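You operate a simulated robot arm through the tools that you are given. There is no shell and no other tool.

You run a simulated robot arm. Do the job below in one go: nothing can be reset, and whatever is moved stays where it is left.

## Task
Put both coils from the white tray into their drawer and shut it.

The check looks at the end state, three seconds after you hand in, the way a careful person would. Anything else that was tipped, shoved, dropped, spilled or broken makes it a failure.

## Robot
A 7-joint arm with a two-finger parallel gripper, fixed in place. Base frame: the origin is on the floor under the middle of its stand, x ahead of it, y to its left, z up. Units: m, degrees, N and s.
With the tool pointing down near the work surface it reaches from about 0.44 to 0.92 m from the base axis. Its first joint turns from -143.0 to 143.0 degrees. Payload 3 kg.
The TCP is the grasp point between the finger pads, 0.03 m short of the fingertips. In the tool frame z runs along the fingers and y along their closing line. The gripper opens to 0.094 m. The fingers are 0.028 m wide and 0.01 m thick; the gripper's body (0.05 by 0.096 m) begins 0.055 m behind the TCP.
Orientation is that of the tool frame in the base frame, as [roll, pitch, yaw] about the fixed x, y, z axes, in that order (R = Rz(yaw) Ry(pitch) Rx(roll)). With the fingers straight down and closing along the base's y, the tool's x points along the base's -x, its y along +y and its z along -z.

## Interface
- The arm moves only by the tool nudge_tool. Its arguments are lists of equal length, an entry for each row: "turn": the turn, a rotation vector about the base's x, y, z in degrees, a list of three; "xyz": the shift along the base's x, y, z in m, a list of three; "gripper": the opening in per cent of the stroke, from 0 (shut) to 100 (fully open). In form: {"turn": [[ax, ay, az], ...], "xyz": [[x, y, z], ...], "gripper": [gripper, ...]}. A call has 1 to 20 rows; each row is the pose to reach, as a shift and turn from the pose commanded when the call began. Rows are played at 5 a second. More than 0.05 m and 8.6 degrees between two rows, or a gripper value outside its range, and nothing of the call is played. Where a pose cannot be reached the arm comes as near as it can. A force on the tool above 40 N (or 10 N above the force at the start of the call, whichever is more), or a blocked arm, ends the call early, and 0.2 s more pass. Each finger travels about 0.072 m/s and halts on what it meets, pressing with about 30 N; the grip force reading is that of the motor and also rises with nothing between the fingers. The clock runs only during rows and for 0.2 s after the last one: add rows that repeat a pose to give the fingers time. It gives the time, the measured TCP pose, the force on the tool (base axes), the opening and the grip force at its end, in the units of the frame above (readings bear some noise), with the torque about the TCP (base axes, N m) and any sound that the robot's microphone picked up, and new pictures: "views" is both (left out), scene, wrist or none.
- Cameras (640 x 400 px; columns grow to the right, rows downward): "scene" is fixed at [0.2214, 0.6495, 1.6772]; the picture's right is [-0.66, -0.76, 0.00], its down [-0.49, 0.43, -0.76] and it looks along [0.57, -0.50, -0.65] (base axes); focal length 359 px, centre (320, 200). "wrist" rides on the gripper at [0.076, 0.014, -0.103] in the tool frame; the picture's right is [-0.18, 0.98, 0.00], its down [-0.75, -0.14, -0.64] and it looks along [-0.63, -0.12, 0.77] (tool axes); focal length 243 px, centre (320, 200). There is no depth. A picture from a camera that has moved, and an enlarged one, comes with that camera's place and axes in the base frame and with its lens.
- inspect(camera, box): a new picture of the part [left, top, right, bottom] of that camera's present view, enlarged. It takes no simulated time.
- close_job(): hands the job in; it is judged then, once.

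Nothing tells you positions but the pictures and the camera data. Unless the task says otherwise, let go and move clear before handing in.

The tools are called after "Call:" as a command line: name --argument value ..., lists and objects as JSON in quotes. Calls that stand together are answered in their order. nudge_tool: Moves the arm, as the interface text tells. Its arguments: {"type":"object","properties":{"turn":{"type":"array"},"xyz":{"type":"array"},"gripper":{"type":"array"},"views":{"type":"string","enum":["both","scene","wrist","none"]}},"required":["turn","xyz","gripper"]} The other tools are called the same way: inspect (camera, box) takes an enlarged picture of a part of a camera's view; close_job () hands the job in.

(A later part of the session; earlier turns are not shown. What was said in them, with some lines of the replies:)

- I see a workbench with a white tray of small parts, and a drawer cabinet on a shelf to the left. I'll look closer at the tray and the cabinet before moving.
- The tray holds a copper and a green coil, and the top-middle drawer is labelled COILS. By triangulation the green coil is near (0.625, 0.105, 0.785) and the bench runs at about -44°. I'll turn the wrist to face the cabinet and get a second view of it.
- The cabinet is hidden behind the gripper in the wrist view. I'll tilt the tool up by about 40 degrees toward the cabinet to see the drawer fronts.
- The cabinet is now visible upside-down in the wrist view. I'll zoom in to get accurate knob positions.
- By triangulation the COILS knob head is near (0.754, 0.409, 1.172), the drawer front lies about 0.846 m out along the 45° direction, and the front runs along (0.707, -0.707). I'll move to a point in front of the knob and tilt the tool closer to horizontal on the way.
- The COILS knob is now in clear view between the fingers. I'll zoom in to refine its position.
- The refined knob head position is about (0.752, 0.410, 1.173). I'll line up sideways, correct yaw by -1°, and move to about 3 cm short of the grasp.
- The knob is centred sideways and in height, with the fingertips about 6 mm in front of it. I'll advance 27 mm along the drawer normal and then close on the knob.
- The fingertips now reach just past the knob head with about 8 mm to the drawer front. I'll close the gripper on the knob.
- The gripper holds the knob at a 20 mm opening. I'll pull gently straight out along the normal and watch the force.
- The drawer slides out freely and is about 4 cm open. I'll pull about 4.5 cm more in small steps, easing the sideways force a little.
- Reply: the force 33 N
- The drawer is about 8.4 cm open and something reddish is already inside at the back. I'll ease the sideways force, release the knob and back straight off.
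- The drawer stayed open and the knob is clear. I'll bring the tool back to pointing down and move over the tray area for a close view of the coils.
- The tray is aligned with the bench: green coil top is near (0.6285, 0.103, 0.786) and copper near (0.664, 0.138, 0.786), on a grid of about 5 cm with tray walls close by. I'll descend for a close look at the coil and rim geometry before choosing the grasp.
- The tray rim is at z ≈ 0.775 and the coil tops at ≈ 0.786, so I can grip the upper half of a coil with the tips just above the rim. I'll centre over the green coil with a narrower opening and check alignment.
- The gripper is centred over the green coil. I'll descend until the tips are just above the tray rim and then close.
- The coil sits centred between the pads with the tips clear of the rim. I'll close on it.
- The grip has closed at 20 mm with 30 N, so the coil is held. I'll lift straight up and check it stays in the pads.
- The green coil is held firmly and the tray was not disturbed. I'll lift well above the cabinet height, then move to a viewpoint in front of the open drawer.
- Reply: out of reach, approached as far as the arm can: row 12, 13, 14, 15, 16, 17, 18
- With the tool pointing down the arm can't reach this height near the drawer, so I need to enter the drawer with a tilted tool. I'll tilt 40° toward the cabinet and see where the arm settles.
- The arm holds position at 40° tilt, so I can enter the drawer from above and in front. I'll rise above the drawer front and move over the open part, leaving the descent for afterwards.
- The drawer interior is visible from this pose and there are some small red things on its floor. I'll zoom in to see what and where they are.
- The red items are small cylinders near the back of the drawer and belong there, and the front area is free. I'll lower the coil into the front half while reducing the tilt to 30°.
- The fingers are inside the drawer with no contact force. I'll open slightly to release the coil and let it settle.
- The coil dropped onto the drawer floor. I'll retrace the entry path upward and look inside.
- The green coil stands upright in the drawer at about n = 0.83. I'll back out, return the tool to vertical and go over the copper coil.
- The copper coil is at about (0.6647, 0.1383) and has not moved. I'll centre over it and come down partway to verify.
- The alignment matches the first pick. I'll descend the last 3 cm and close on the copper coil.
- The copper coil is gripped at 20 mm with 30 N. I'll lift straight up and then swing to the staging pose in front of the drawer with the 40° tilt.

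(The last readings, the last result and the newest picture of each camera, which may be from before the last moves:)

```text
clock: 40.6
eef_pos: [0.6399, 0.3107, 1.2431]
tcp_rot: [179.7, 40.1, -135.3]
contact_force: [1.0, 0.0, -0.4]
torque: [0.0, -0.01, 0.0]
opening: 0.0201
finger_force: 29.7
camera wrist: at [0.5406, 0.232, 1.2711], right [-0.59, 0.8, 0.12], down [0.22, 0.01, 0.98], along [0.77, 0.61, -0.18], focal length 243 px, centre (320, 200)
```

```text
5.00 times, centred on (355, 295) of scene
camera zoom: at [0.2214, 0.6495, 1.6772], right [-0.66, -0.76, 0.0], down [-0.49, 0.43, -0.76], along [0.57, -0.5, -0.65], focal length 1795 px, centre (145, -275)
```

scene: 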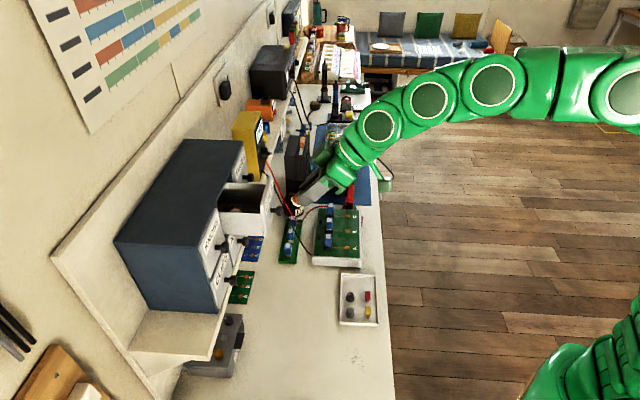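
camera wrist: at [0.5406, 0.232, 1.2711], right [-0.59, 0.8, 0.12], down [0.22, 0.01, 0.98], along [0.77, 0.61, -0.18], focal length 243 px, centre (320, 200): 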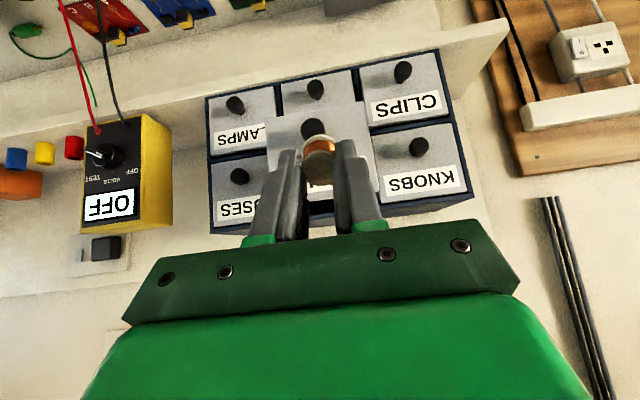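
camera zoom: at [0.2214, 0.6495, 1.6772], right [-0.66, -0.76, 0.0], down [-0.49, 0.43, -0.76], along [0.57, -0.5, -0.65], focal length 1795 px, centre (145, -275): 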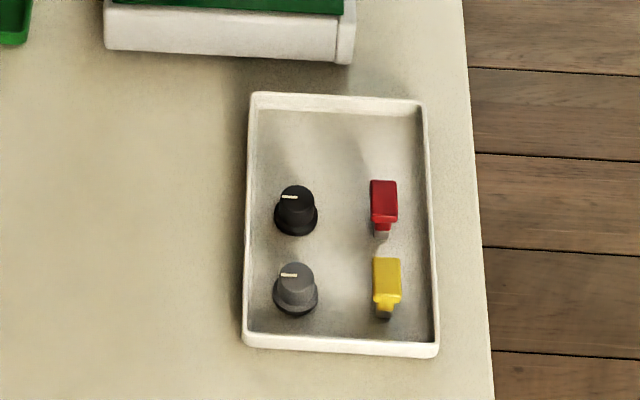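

Both coils have left the tray and the other parts are untouched. I'll go over the drawer again, shifted about 2 cm to the side so that I clear the green coil.

Call:
nudge_tool --turn '[[0, 0, 0], [0, 0, 0], [0, 0, 0], [0, 0, 0], [0, 0, 0], [0, 0, 0]]' --xyz '[[0.0085, 0.006, 0.02], [0.017, 0.012, 0.041], [0.045, 0.032, 0.041], [0.073, 0.052, 0.041], [0.1015, 0.0718, 0.041], [0.1015, 0.0718, 0.041]]' --gripper '[5, 5, 5, 5, 5, 5]'

Call:
inspect --camera "wrist" --box '[225, 30, 415, 180]'

Call:
inspect --camera "scene" --box '[205, 150, 295, 220]'

```text
clock: 42.0
eef_pos: [0.7396, 0.3804, 1.2833]
tcp_rot: [179.8, 40.0, -135.2]
contact_force: [0.8, 0.1, 0.4]
torque: [-0.01, -0.01, 0.02]
opening: 0.0202
finger_force: 29.7
camera wrist: at [0.6422, 0.3034, 1.312], right [-0.59, 0.8, 0.12], down [0.22, 0.01, 0.98], along [0.77, 0.61, -0.18], focal length 243 px, centre (320, 200)
```

scene: 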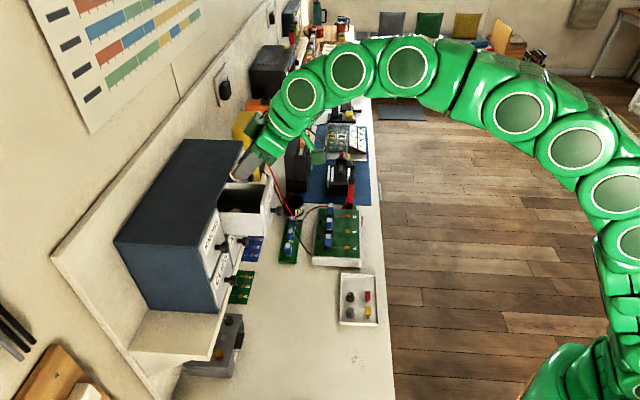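
wrist: 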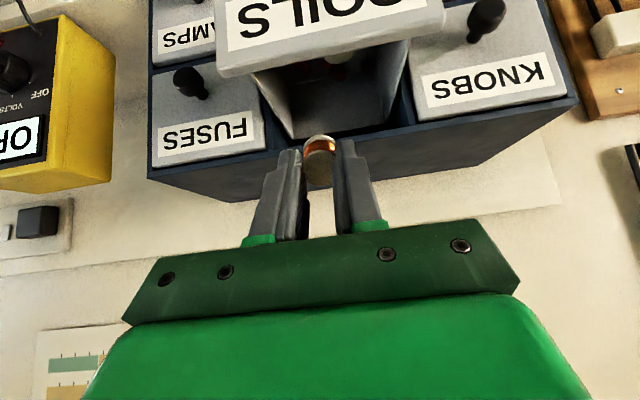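

```text
2.67 times, centred on (320, 105) of wrist
camera zoom: at [0.6422, 0.3034, 1.312], right [-0.59, 0.8, 0.12], down [0.22, 0.01, 0.98], along [0.77, 0.61, -0.18], focal length 647 px, centre (320, 453)
```

zoom: 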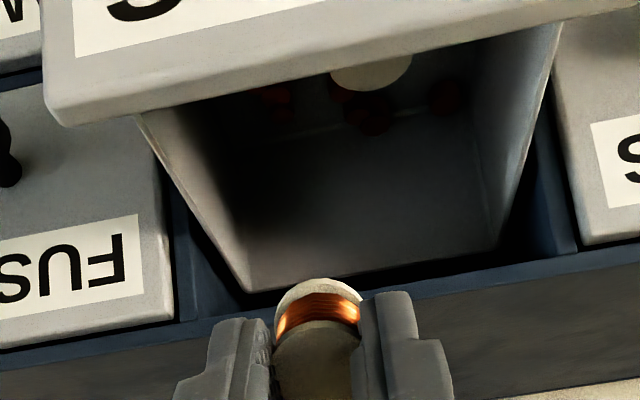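

```text
5.71 times, centred on (250, 185) of scene
camera zoom: at [0.2214, 0.6495, 1.6772], right [-0.66, -0.76, 0.0], down [-0.49, 0.43, -0.76], along [0.57, -0.5, -0.65], focal length 2051 px, centre (720, 286)
```

zoom: 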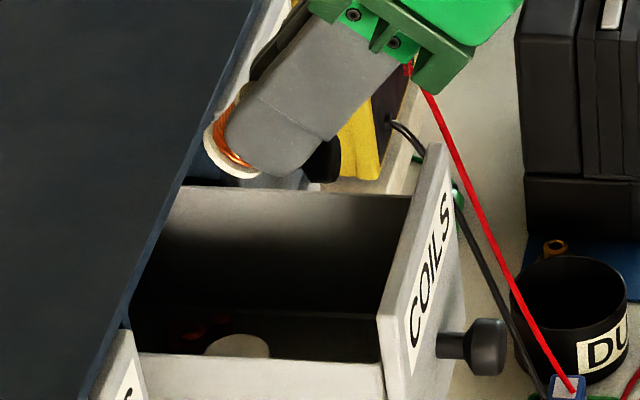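

The green coil's flange is near e1 = 0.231 and I'm at e1 = 0.254, so the space beside it is free. I'll lower the copper coil in, ending slightly higher this time.

Call:
nudge_tool --turn '[[0, 0, 0], [-1.41, 1.42, 0], [-3.52, 3.55, 0], [-5.64, 5.68, 0], [-5.64, 5.68, 0]]' --xyz '[[0.0021, 0.0021, -0.022], [0.0035, 0.0035, -0.042], [0.005, 0.005, -0.06], [0.0064, 0.0064, -0.076], [0.0064, 0.0064, -0.076]]' --gripper '[5, 5, 5, 5, 5]'

Call:
inspect --camera "scene" --box '[205, 150, 295, 220]'

```text
clock: 43.2
eef_pos: [0.746, 0.3886, 1.2074]
tcp_rot: [179.7, 32.0, -135.2]
contact_force: [-0.5, -0.3, 0.7]
torque: [0.01, 0.03, 0.02]
opening: 0.0201
finger_force: 30.2
camera wrist: at [0.6519, 0.3138, 1.2533], right [-0.58, 0.81, 0.1], down [0.32, 0.11, 0.94], along [0.75, 0.58, -0.32], focal length 243 px, centre (320, 200)
```

scene: 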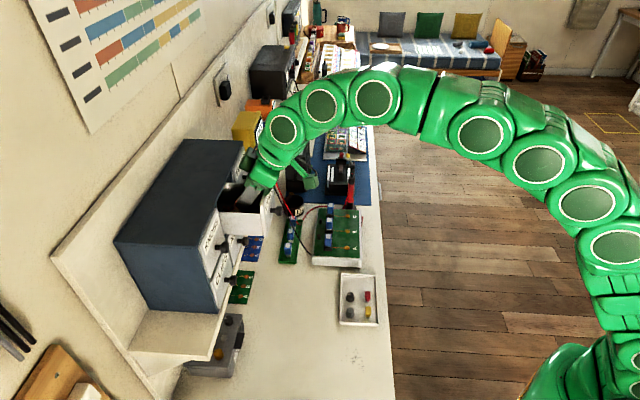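
wrist: 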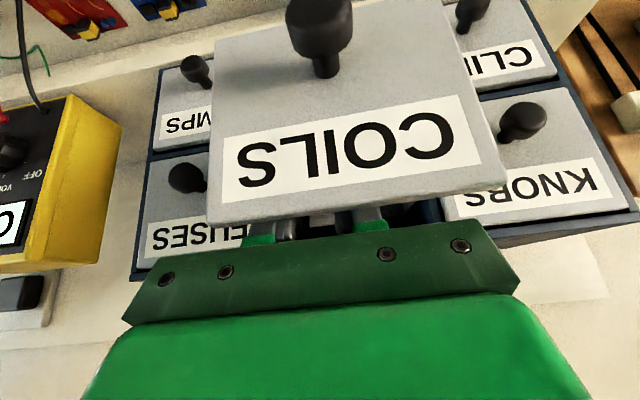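

```text
5.71 times, centred on (250, 185) of scene
camera zoom: at [0.2214, 0.6495, 1.6772], right [-0.66, -0.76, 0.0], down [-0.49, 0.43, -0.76], along [0.57, -0.5, -0.65], focal length 2051 px, centre (720, 286)
```

zoom: 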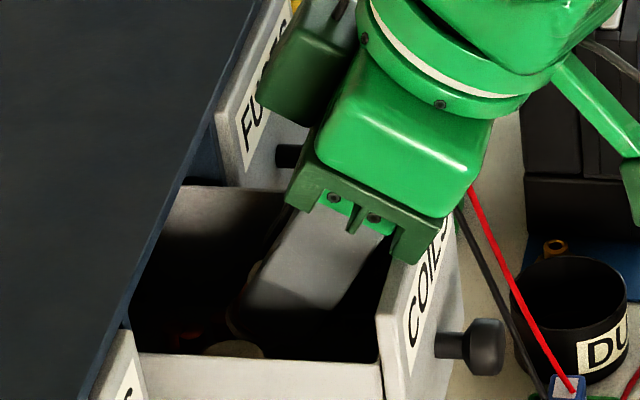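

No contact force, and the coil is inside beside the green one. I'll open a little to release it and let it settle.

Call:
nudge_tool --turn '[[0, 0, 0], [0, 0, 0], [0, 0, 0], [0, 0, 0]]' --xyz '[[0, 0, 0], [0, 0, 0], [0, 0, 0], [0, 0, 0]]' --gripper '[25, 29, 29, 29]'

Call:
inspect --camera "scene" --box '[205, 150, 295, 220]'

```text
clock: 44.2
eef_pos: [0.7467, 0.3872, 1.2079]
tcp_rot: [179.8, 32.1, -135.3]
contact_force: [0.1, 0.0, 0.5]
torque: [-0.02, 0.01, 0.01]
opening: 0.0275
finger_force: 0.0
camera wrist: at [0.6521, 0.3136, 1.2539], right [-0.58, 0.81, 0.1], down [0.31, 0.11, 0.94], along [0.75, 0.58, -0.32], focal length 243 px, centre (320, 200)
```

scene: 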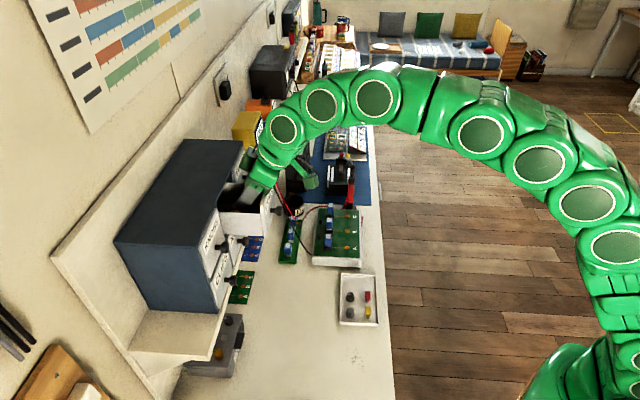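
wrist: 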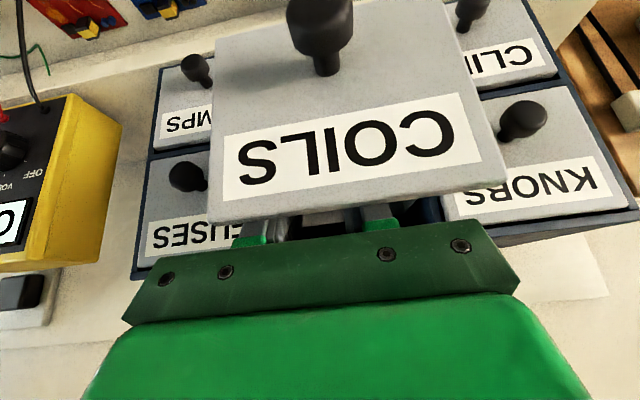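

```text
5.71 times, centred on (250, 185) of scene
camera zoom: at [0.2214, 0.6495, 1.6772], right [-0.66, -0.76, 0.0], down [-0.49, 0.43, -0.76], along [0.57, -0.5, -0.65], focal length 2051 px, centre (720, 286)
```

zoom: 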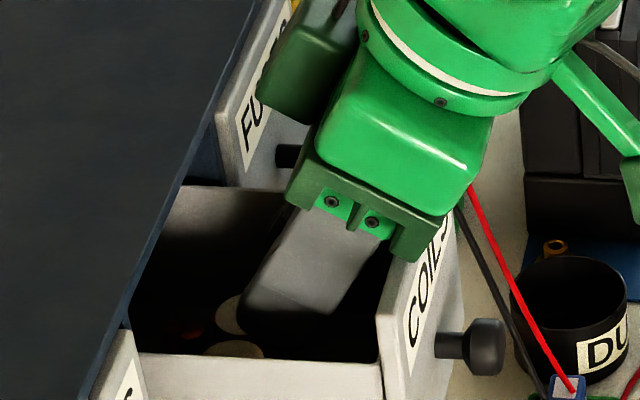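

Both coil flanges are now visible on the drawer floor. I'll retrace upward out of the drawer and check inside.

Call:
nudge_tool --turn '[[2.11, -2.13, 0], [4.23, -4.26, 0], [5.64, -5.68, 0], [5.64, -5.68, 0], [5.64, -5.68, 0]]' --xyz '[[-0.0014, -0.0014, 0.016], [-0.0029, -0.0029, 0.034], [-0.0043, -0.0043, 0.054], [-0.0064, -0.0064, 0.076], [-0.0064, -0.0064, 0.076]]' --gripper '[29, 29, 29, 29, 29]'

Call:
inspect --camera "wrist" --box '[225, 30, 415, 180]'

Call:
inspect --camera "scene" --box '[205, 150, 295, 220]'

```text
clock: 45.4
eef_pos: [0.7408, 0.3808, 1.2847]
tcp_rot: [179.7, 40.0, -135.2]
contact_force: [0.1, 0.1, -0.8]
torque: [0.0, 0.01, -0.02]
opening: 0.0271
finger_force: 0.0
camera wrist: at [0.6424, 0.3024, 1.3131], right [-0.59, 0.8, 0.12], down [0.22, 0.01, 0.98], along [0.77, 0.61, -0.18], focal length 243 px, centre (320, 200)
```

scene: 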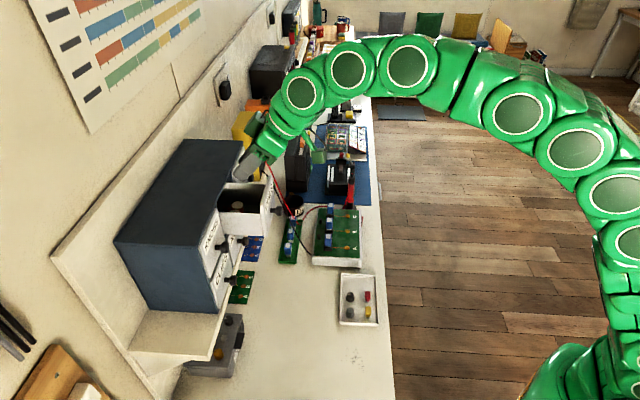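
wrist: 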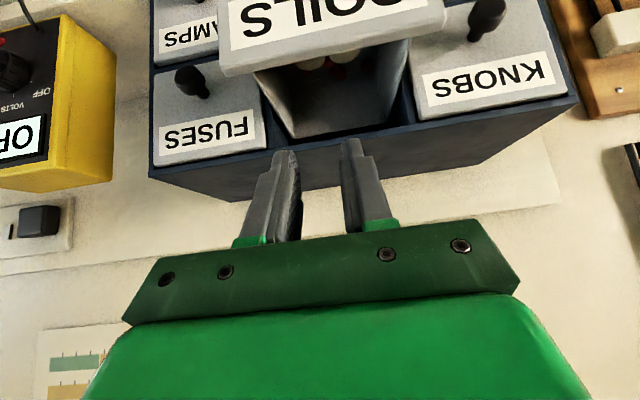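

```text
2.67 times, centred on (320, 105) of wrist
camera zoom: at [0.6424, 0.3024, 1.3131], right [-0.59, 0.8, 0.12], down [0.22, 0.01, 0.98], along [0.77, 0.61, -0.18], focal length 647 px, centre (320, 453)
```

zoom: 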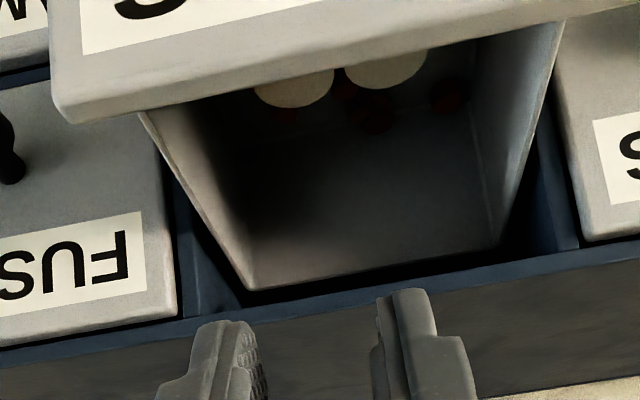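

```text
5.71 times, centred on (250, 185) of scene
camera zoom: at [0.2214, 0.6495, 1.6772], right [-0.66, -0.76, 0.0], down [-0.49, 0.43, -0.76], along [0.57, -0.5, -0.65], focal length 2051 px, centre (720, 286)
```

zoom: 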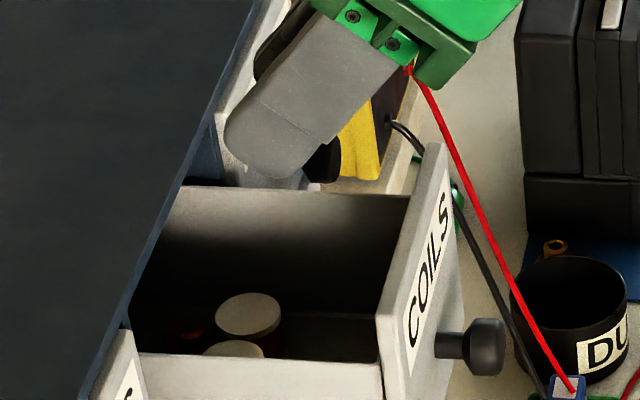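

Both coils stand side by side in the COILS drawer. I'll back out, close the fingers and bring the tool near horizontal in front of the drawer, ready to push it shut.

Call:
nudge_tool --turn '[[0, 0, 0], [0, 0, 0], [0, 0, 0], [0, 0, 0], [4.93, -4.97, 0], [9.86, -9.94, 0], [14.8, -14.9, 0], [19.73, -19.87, 0], [24.66, -24.84, 0], [24.66, -24.84, 0]]' --xyz '[[-0.027, -0.022, 0], [-0.055, -0.044, 0], [-0.082, -0.066, 0], [-0.1097, -0.0883, 0], [-0.1097, -0.0883, -0.013], [-0.1097, -0.0883, -0.026], [-0.1097, -0.0883, -0.04], [-0.1097, -0.0883, -0.053], [-0.1097, -0.0883, -0.066], [-0.1097, -0.0883, -0.066]]' --gripper '[29, 29, 29, 20, 10, 0, 0, 0, 0, 0]'

Call:
inspect --camera "wrist" --box '[200, 30, 440, 210]'

Call:
inspect --camera "scene" --box '[190, 150, 340, 250]'

```text
clock: 47.6
eef_pos: [0.6299, 0.2926, 1.2172]
tcp_rot: [179.9, 75.0, -135.1]
contact_force: [0.2, -0.2, -0.2]
torque: [-0.03, 0.01, 0.0]
opening: 0.0
finger_force: 30.0
camera wrist: at [0.5356, 0.219, 1.1697], right [-0.66, 0.73, 0.18], down [-0.2, -0.4, 0.89], along [0.72, 0.56, 0.41], focal length 243 px, centre (320, 200)
```

scene: 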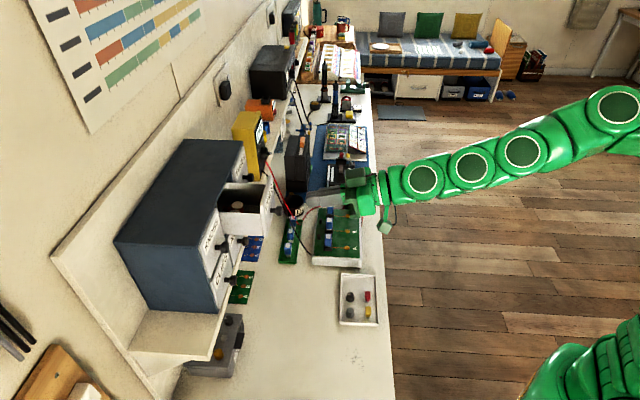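
wrist: 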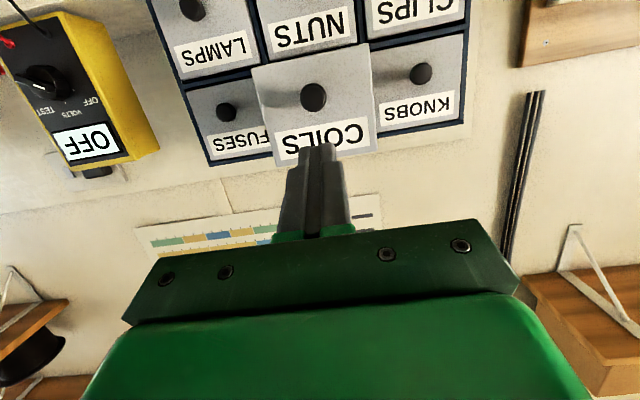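

```text
2.22 times, centred on (320, 120) of wrist
camera zoom: at [0.5356, 0.219, 1.1697], right [-0.66, 0.73, 0.18], down [-0.2, -0.4, 0.89], along [0.72, 0.56, 0.41], focal length 539 px, centre (320, 378)
```

zoom: 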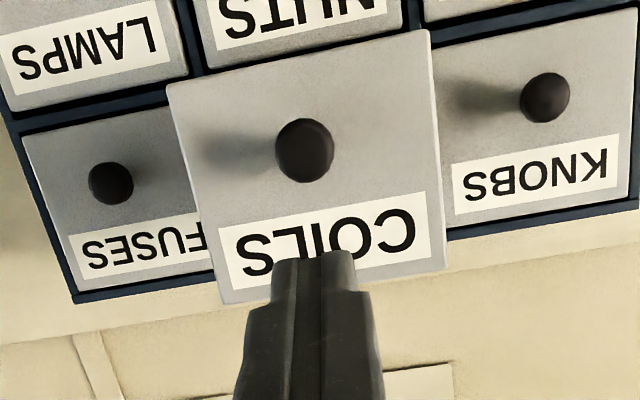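

```text
4.00 times, centred on (265, 200) of scene
camera zoom: at [0.2214, 0.6495, 1.6772], right [-0.66, -0.76, 0.0], down [-0.49, 0.43, -0.76], along [0.57, -0.5, -0.65], focal length 1436 px, centre (540, 200)
```

zoom: 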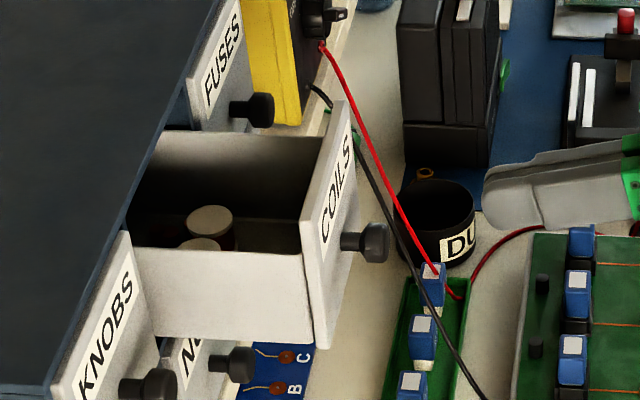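

The closed fingertips are centred on the label area above the knob. I'll push the drawer slowly along the normal most of the way in.

Call:
nudge_tool --turn '[[0, 0, 0], [0, 0, 0], [0, 0, 0], [0, 0, 0], [0, 0, 0], [0, 0, 0], [0, 0, 0], [0, 0, 0], [0, 0, 0], [0, 0, 0], [0, 0, 0], [0, 0, 0], [0, 0, 0], [0, 0, 0]]' --xyz '[[0.0283, 0.0283, 0], [0.0424, 0.0424, 0], [0.0495, 0.0495, 0], [0.0552, 0.0552, 0], [0.0608, 0.0608, 0], [0.0665, 0.0665, 0], [0.0721, 0.0721, 0], [0.0778, 0.0778, 0], [0.0834, 0.0834, 0], [0.0891, 0.0891, 0], [0.0948, 0.0948, 0], [0.1004, 0.1004, 0], [0.1061, 0.1061, 0], [0.1061, 0.1061, 0]]' --gripper '[0, 0, 0, 0, 0, 0, 0, 0, 0, 0, 0, 0, 0, 0]'

Call:
inspect --camera "scene" --box '[190, 150, 340, 250]'

Call:
inspect --camera "wrist" --box '[200, 30, 440, 210]'

```text
clock: 50.6
eef_pos: [0.7366, 0.3975, 1.2181]
tcp_rot: [179.8, 75.1, -135.2]
contact_force: [0.0, 0.6, 0.0]
torque: [0.0, 0.0, -0.02]
opening: 0.0
finger_force: 29.8
camera wrist: at [0.6428, 0.3246, 1.1701], right [-0.66, 0.73, 0.18], down [-0.2, -0.4, 0.89], along [0.72, 0.55, 0.41], focal length 243 px, centre (320, 200)
```

scene: 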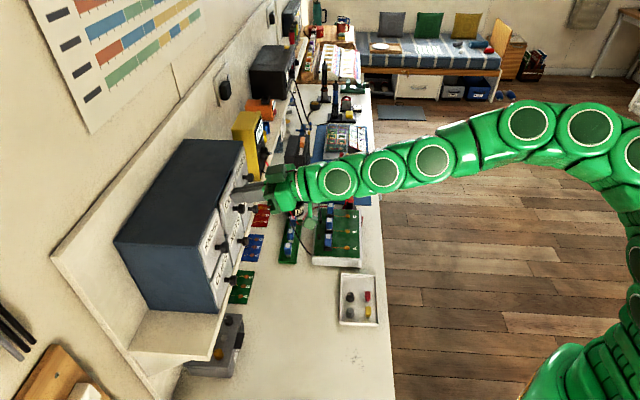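
wrist: 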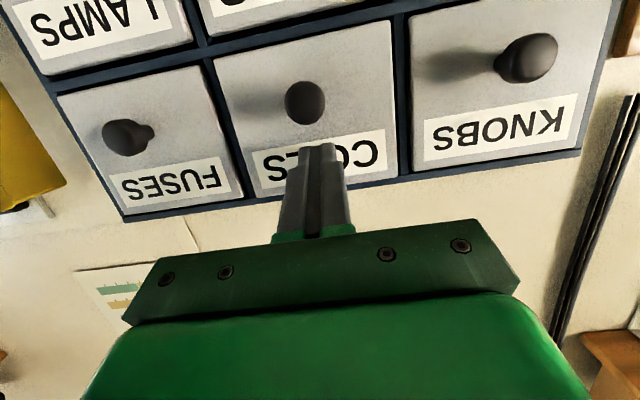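

```text
4.00 times, centred on (265, 200) of scene
camera zoom: at [0.2214, 0.6495, 1.6772], right [-0.66, -0.76, 0.0], down [-0.49, 0.43, -0.76], along [0.57, -0.5, -0.65], focal length 1436 px, centre (540, 200)
```

zoom: 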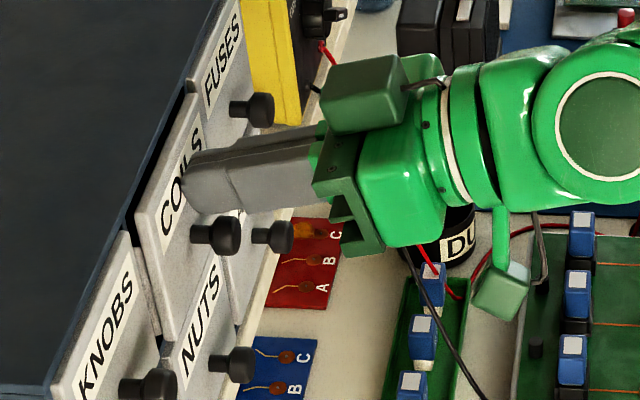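

```text
2.22 times, centred on (320, 120) of wrist
camera zoom: at [0.6428, 0.3246, 1.1701], right [-0.66, 0.73, 0.18], down [-0.2, -0.4, 0.89], along [0.72, 0.55, 0.41], focal length 539 px, centre (320, 378)
```

zoom: 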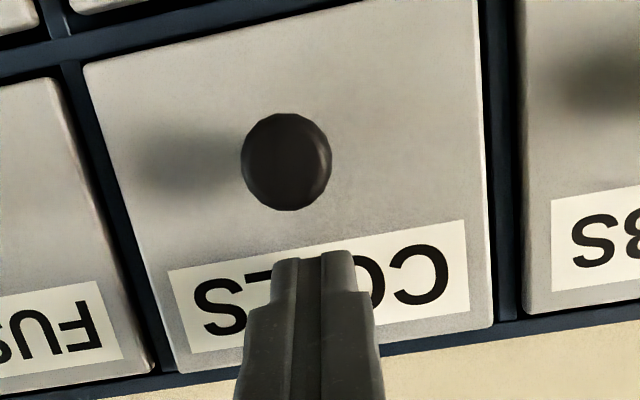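

The drawer is nearly shut, with about 1.5 cm left. I'll continue in small steps and check the force.

Call:
nudge_tool --turn '[[0, 0, 0], [0, 0, 0], [0, 0, 0], [0, 0, 0], [0, 0, 0]]' --xyz '[[0.0021, 0.0021, 0], [0.0042, 0.0042, 0], [0.0064, 0.0064, 0], [0.0078, 0.0078, 0], [0.0078, 0.0078, 0]]' --gripper '[0, 0, 0, 0, 0]'

Call:
inspect --camera "scene" --box '[190, 170, 280, 240]'

Call:
inspect --camera "wrist" --box '[180, 30, 440, 210]'

```text
clock: 51.4
eef_pos: [0.7412, 0.4034, 1.2162]
tcp_rot: [179.7, 74.8, -135.0]
contact_force: [-23.0, -19.4, 0.0]
torque: [0.01, -0.22, 0.04]
opening: 0.0001
finger_force: 29.6
stopped in row 3: the force on the tool passed its limit at 50 N (the readings are from after the stop); the commanded pose is now the measured one
camera wrist: at [0.6467, 0.3292, 1.1699], right [-0.66, 0.73, 0.18], down [-0.2, -0.4, 0.89], along [0.72, 0.56, 0.41], focal length 243 px, centre (320, 200)
```

scene: 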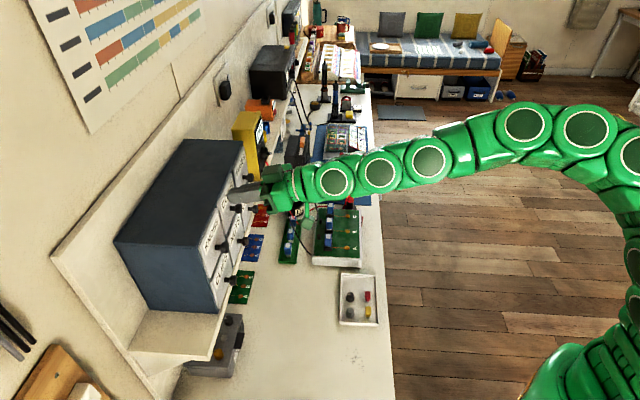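
wrist: 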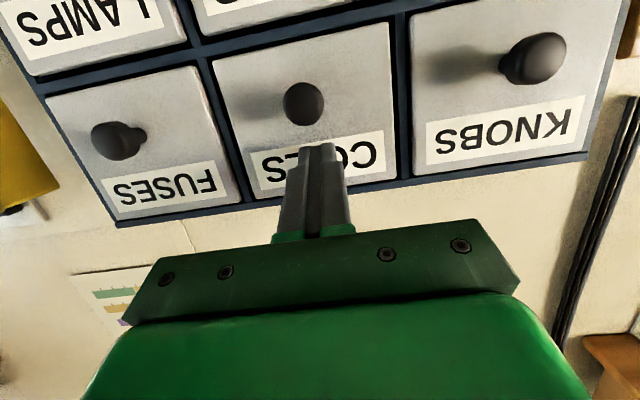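

```text
5.71 times, centred on (235, 205) of scene
camera zoom: at [0.2214, 0.6495, 1.6772], right [-0.66, -0.76, 0.0], down [-0.49, 0.43, -0.76], along [0.57, -0.5, -0.65], focal length 2051 px, centre (806, 171)
```

zoom: 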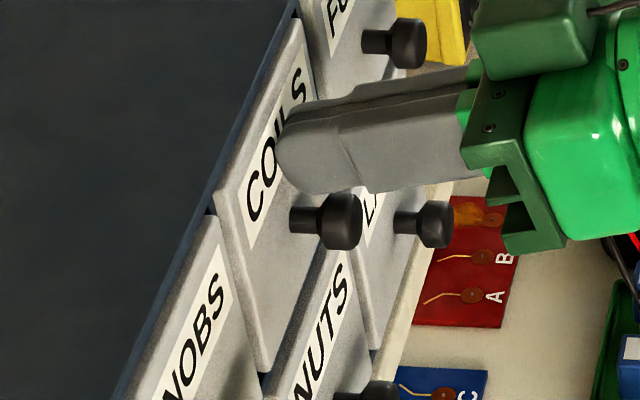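

```text
2.22 times, centred on (310, 120) of wrist
camera zoom: at [0.6467, 0.3292, 1.1699], right [-0.66, 0.73, 0.18], down [-0.2, -0.4, 0.89], along [0.72, 0.56, 0.41], focal length 539 px, centre (342, 378)
```

zoom: 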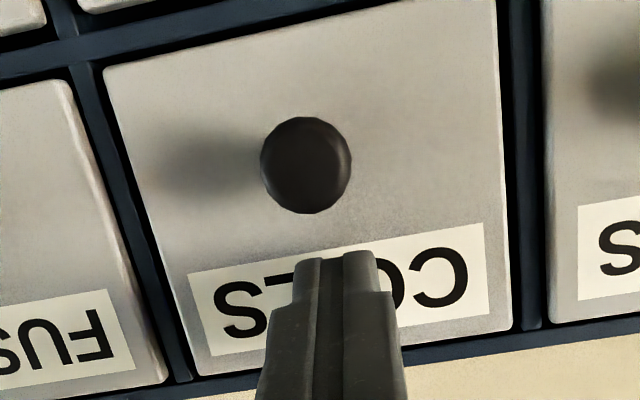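

The force rose to the stop and the knob is back at its original pixel position, so the drawer appears shut. I'll back off straight and compare it with its neighbours.

Call:
nudge_tool --turn '[[0, 0, 0], [0, 0, 0], [0, 0, 0], [0, 0, 0], [0, 0, 0], [0, 0, 0]]' --xyz '[[-0.005, -0.005, 0], [-0.02, -0.02, 0], [-0.05, -0.05, 0], [-0.08, -0.08, 0], [-0.11, -0.11, 0], [-0.11, -0.11, 0]]' --gripper '[0, 0, 0, 0, 0, 0]'

Call:
inspect --camera "scene" --box '[180, 190, 280, 260]'

Call:
inspect --camera "scene" --box '[180, 130, 280, 200]'

Call:
inspect --camera "wrist" --box '[150, 30, 470, 210]'

```text
clock: 52.8
eef_pos: [0.631, 0.2927, 1.2156]
tcp_rot: [179.8, 74.8, -135.2]
contact_force: [0.0, 0.4, -0.1]
torque: [-0.01, 0.0, -0.01]
opening: 0.0
finger_force: 30.3
camera wrist: at [0.5371, 0.2185, 1.1686], right [-0.66, 0.73, 0.18], down [-0.2, -0.4, 0.9], along [0.72, 0.56, 0.41], focal length 243 px, centre (320, 200)
```

scene: 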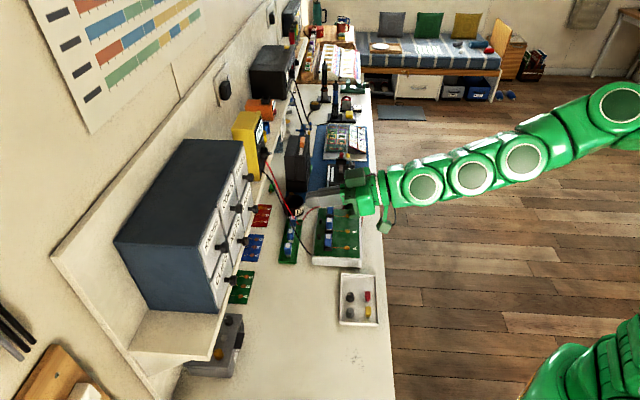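
wrist: 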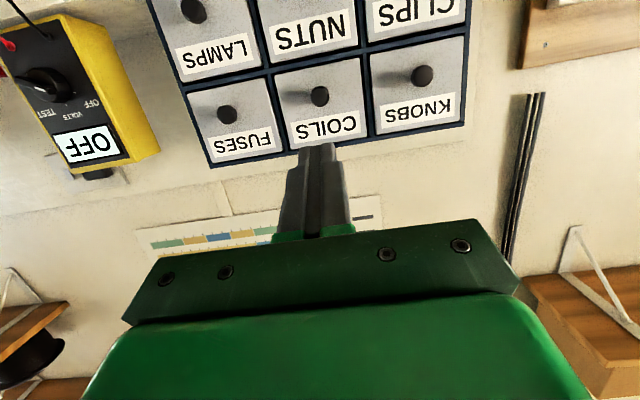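

```text
5.71 times, centred on (230, 225) of scene
camera zoom: at [0.2214, 0.6495, 1.6772], right [-0.66, -0.76, 0.0], down [-0.49, 0.43, -0.76], along [0.57, -0.5, -0.65], focal length 2051 px, centre (834, 57)
```

zoom: 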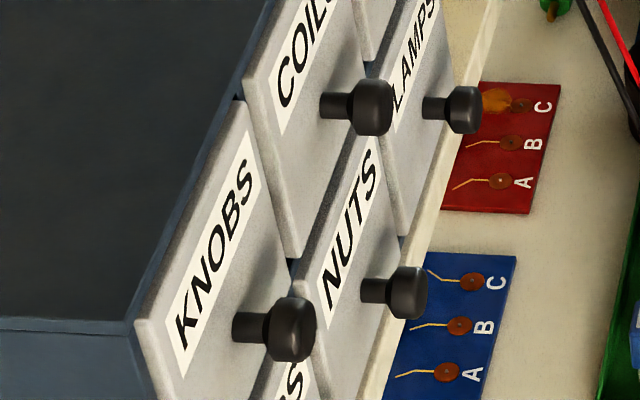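

```text
5.71 times, centred on (230, 165) of scene
camera zoom: at [0.2214, 0.6495, 1.6772], right [-0.66, -0.76, 0.0], down [-0.49, 0.43, -0.76], along [0.57, -0.5, -0.65], focal length 2051 px, centre (834, 400)
```

zoom: 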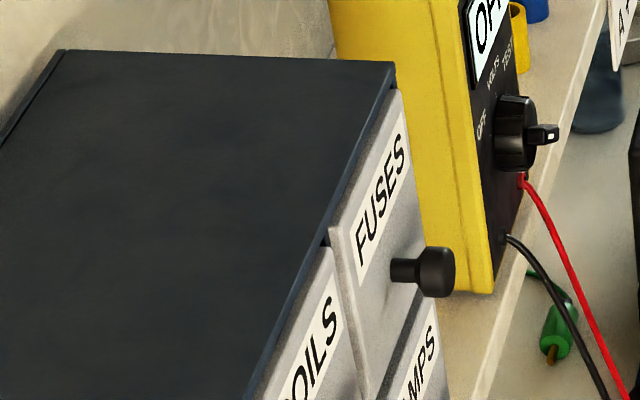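

```text
2.00 times, centred on (310, 120) of wrist
camera zoom: at [0.5371, 0.2185, 1.1686], right [-0.66, 0.73, 0.18], down [-0.2, -0.4, 0.9], along [0.72, 0.56, 0.41], focal length 485 px, centre (340, 360)
```

zoom: 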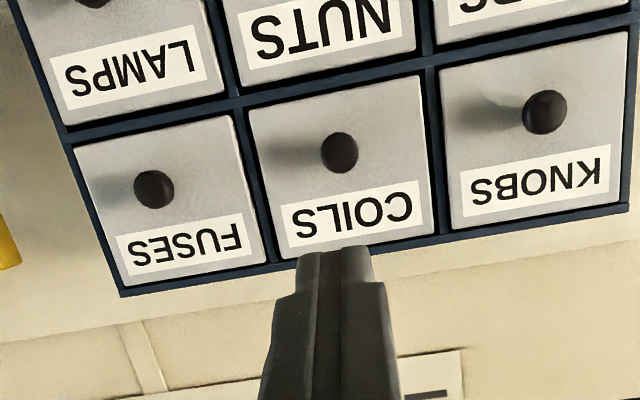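

The COILS drawer matches its original shut position and is flush with its neighbours. I'll back off a little more and check the bench for anything disturbed.

Call:
nudge_tool --turn '[[0, 0, 0], [0, 0, 0], [0, 0, 0], [0, 0, 0]]' --xyz '[[-0.025, -0.025, 0.015], [-0.055, -0.055, 0.03], [-0.08, -0.08, 0.04], [-0.08, -0.08, 0.04]]' --gripper '[10, 30, 40, 40]'

Call:
inspect --camera "scene" --box '[190, 130, 400, 340]'

Call:
inspect --camera "scene" --box '[320, 260, 400, 335]'

```text
clock: 53.8
eef_pos: [0.5511, 0.2131, 1.2574]
tcp_rot: [179.9, 74.8, -135.0]
contact_force: [0.0, -0.4, -0.1]
torque: [0.02, 0.02, 0.03]
opening: 0.0374
finger_force: 0.0
camera wrist: at [0.4571, 0.1396, 1.2101], right [-0.66, 0.73, 0.18], down [-0.2, -0.4, 0.9], along [0.72, 0.56, 0.41], focal length 243 px, centre (320, 200)
```

scene: 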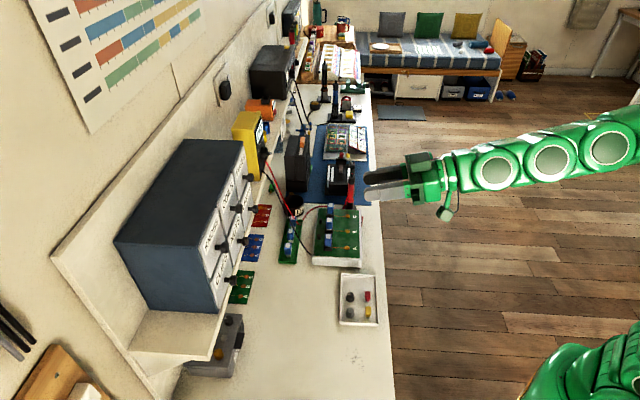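
wrist: 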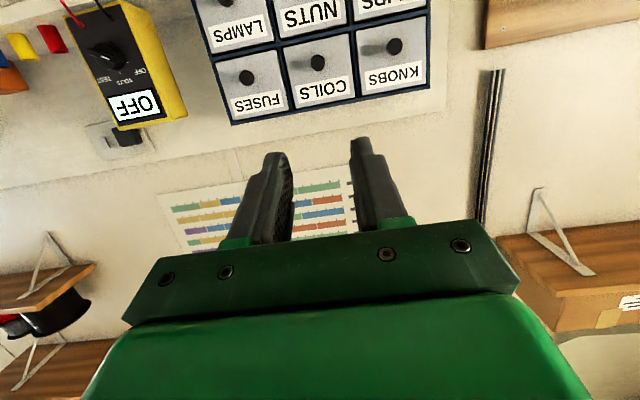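

```text
1.90 times, centred on (295, 235) of scene
camera zoom: at [0.2214, 0.6495, 1.6772], right [-0.66, -0.76, 0.0], down [-0.49, 0.43, -0.76], along [0.57, -0.5, -0.65], focal length 684 px, centre (368, 133)
```

zoom: 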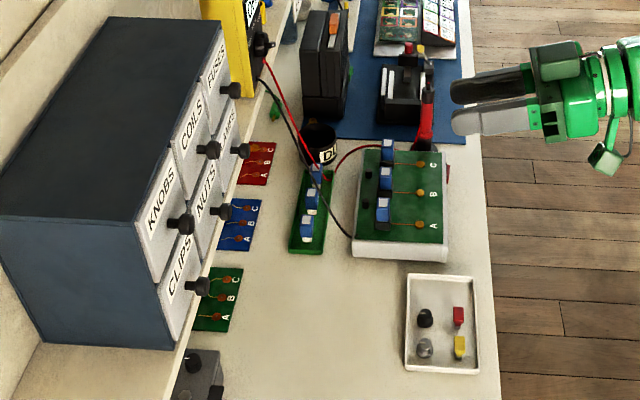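

```text
5.33 times, centred on (360, 298) of scene
camera zoom: at [0.2214, 0.6495, 1.6772], right [-0.66, -0.76, 0.0], down [-0.49, 0.43, -0.76], along [0.57, -0.5, -0.65], focal length 1914 px, centre (107, -320)
```

zoom: 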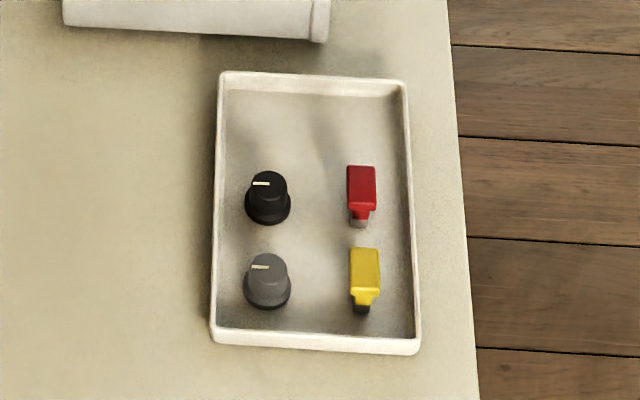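

Both coils are in the shut COILS drawer. The tray and its other four parts sit exactly where they were, and the arm is clear, so I'm handing the job in.

Call:
close_job

```text
The job is handed in.
```

Both coils from the white tray, the copper one and the green one, are now in the COILS drawer, and the drawer is shut. The job is handed in.

- **Coils:** I last saw them standing upright side by side in the front half of the drawer, next to the small red cylinders that were already at the back. I couldn't see inside after closing it.
- **Drawer:** I pushed it until the force showed it had reached its stop. Its knob is back where it was in the first pictures, level with the neighbouring drawers.
- **Everything else:** The tray and its other four parts (two knobs, and the red and yellow pieces) look unmoved in the before and after pictures. I saw nothing else disturbed on the bench.

I released each coil about 1 to 2 cm above the drawer floor, because the arm could only reach in at a tilt.
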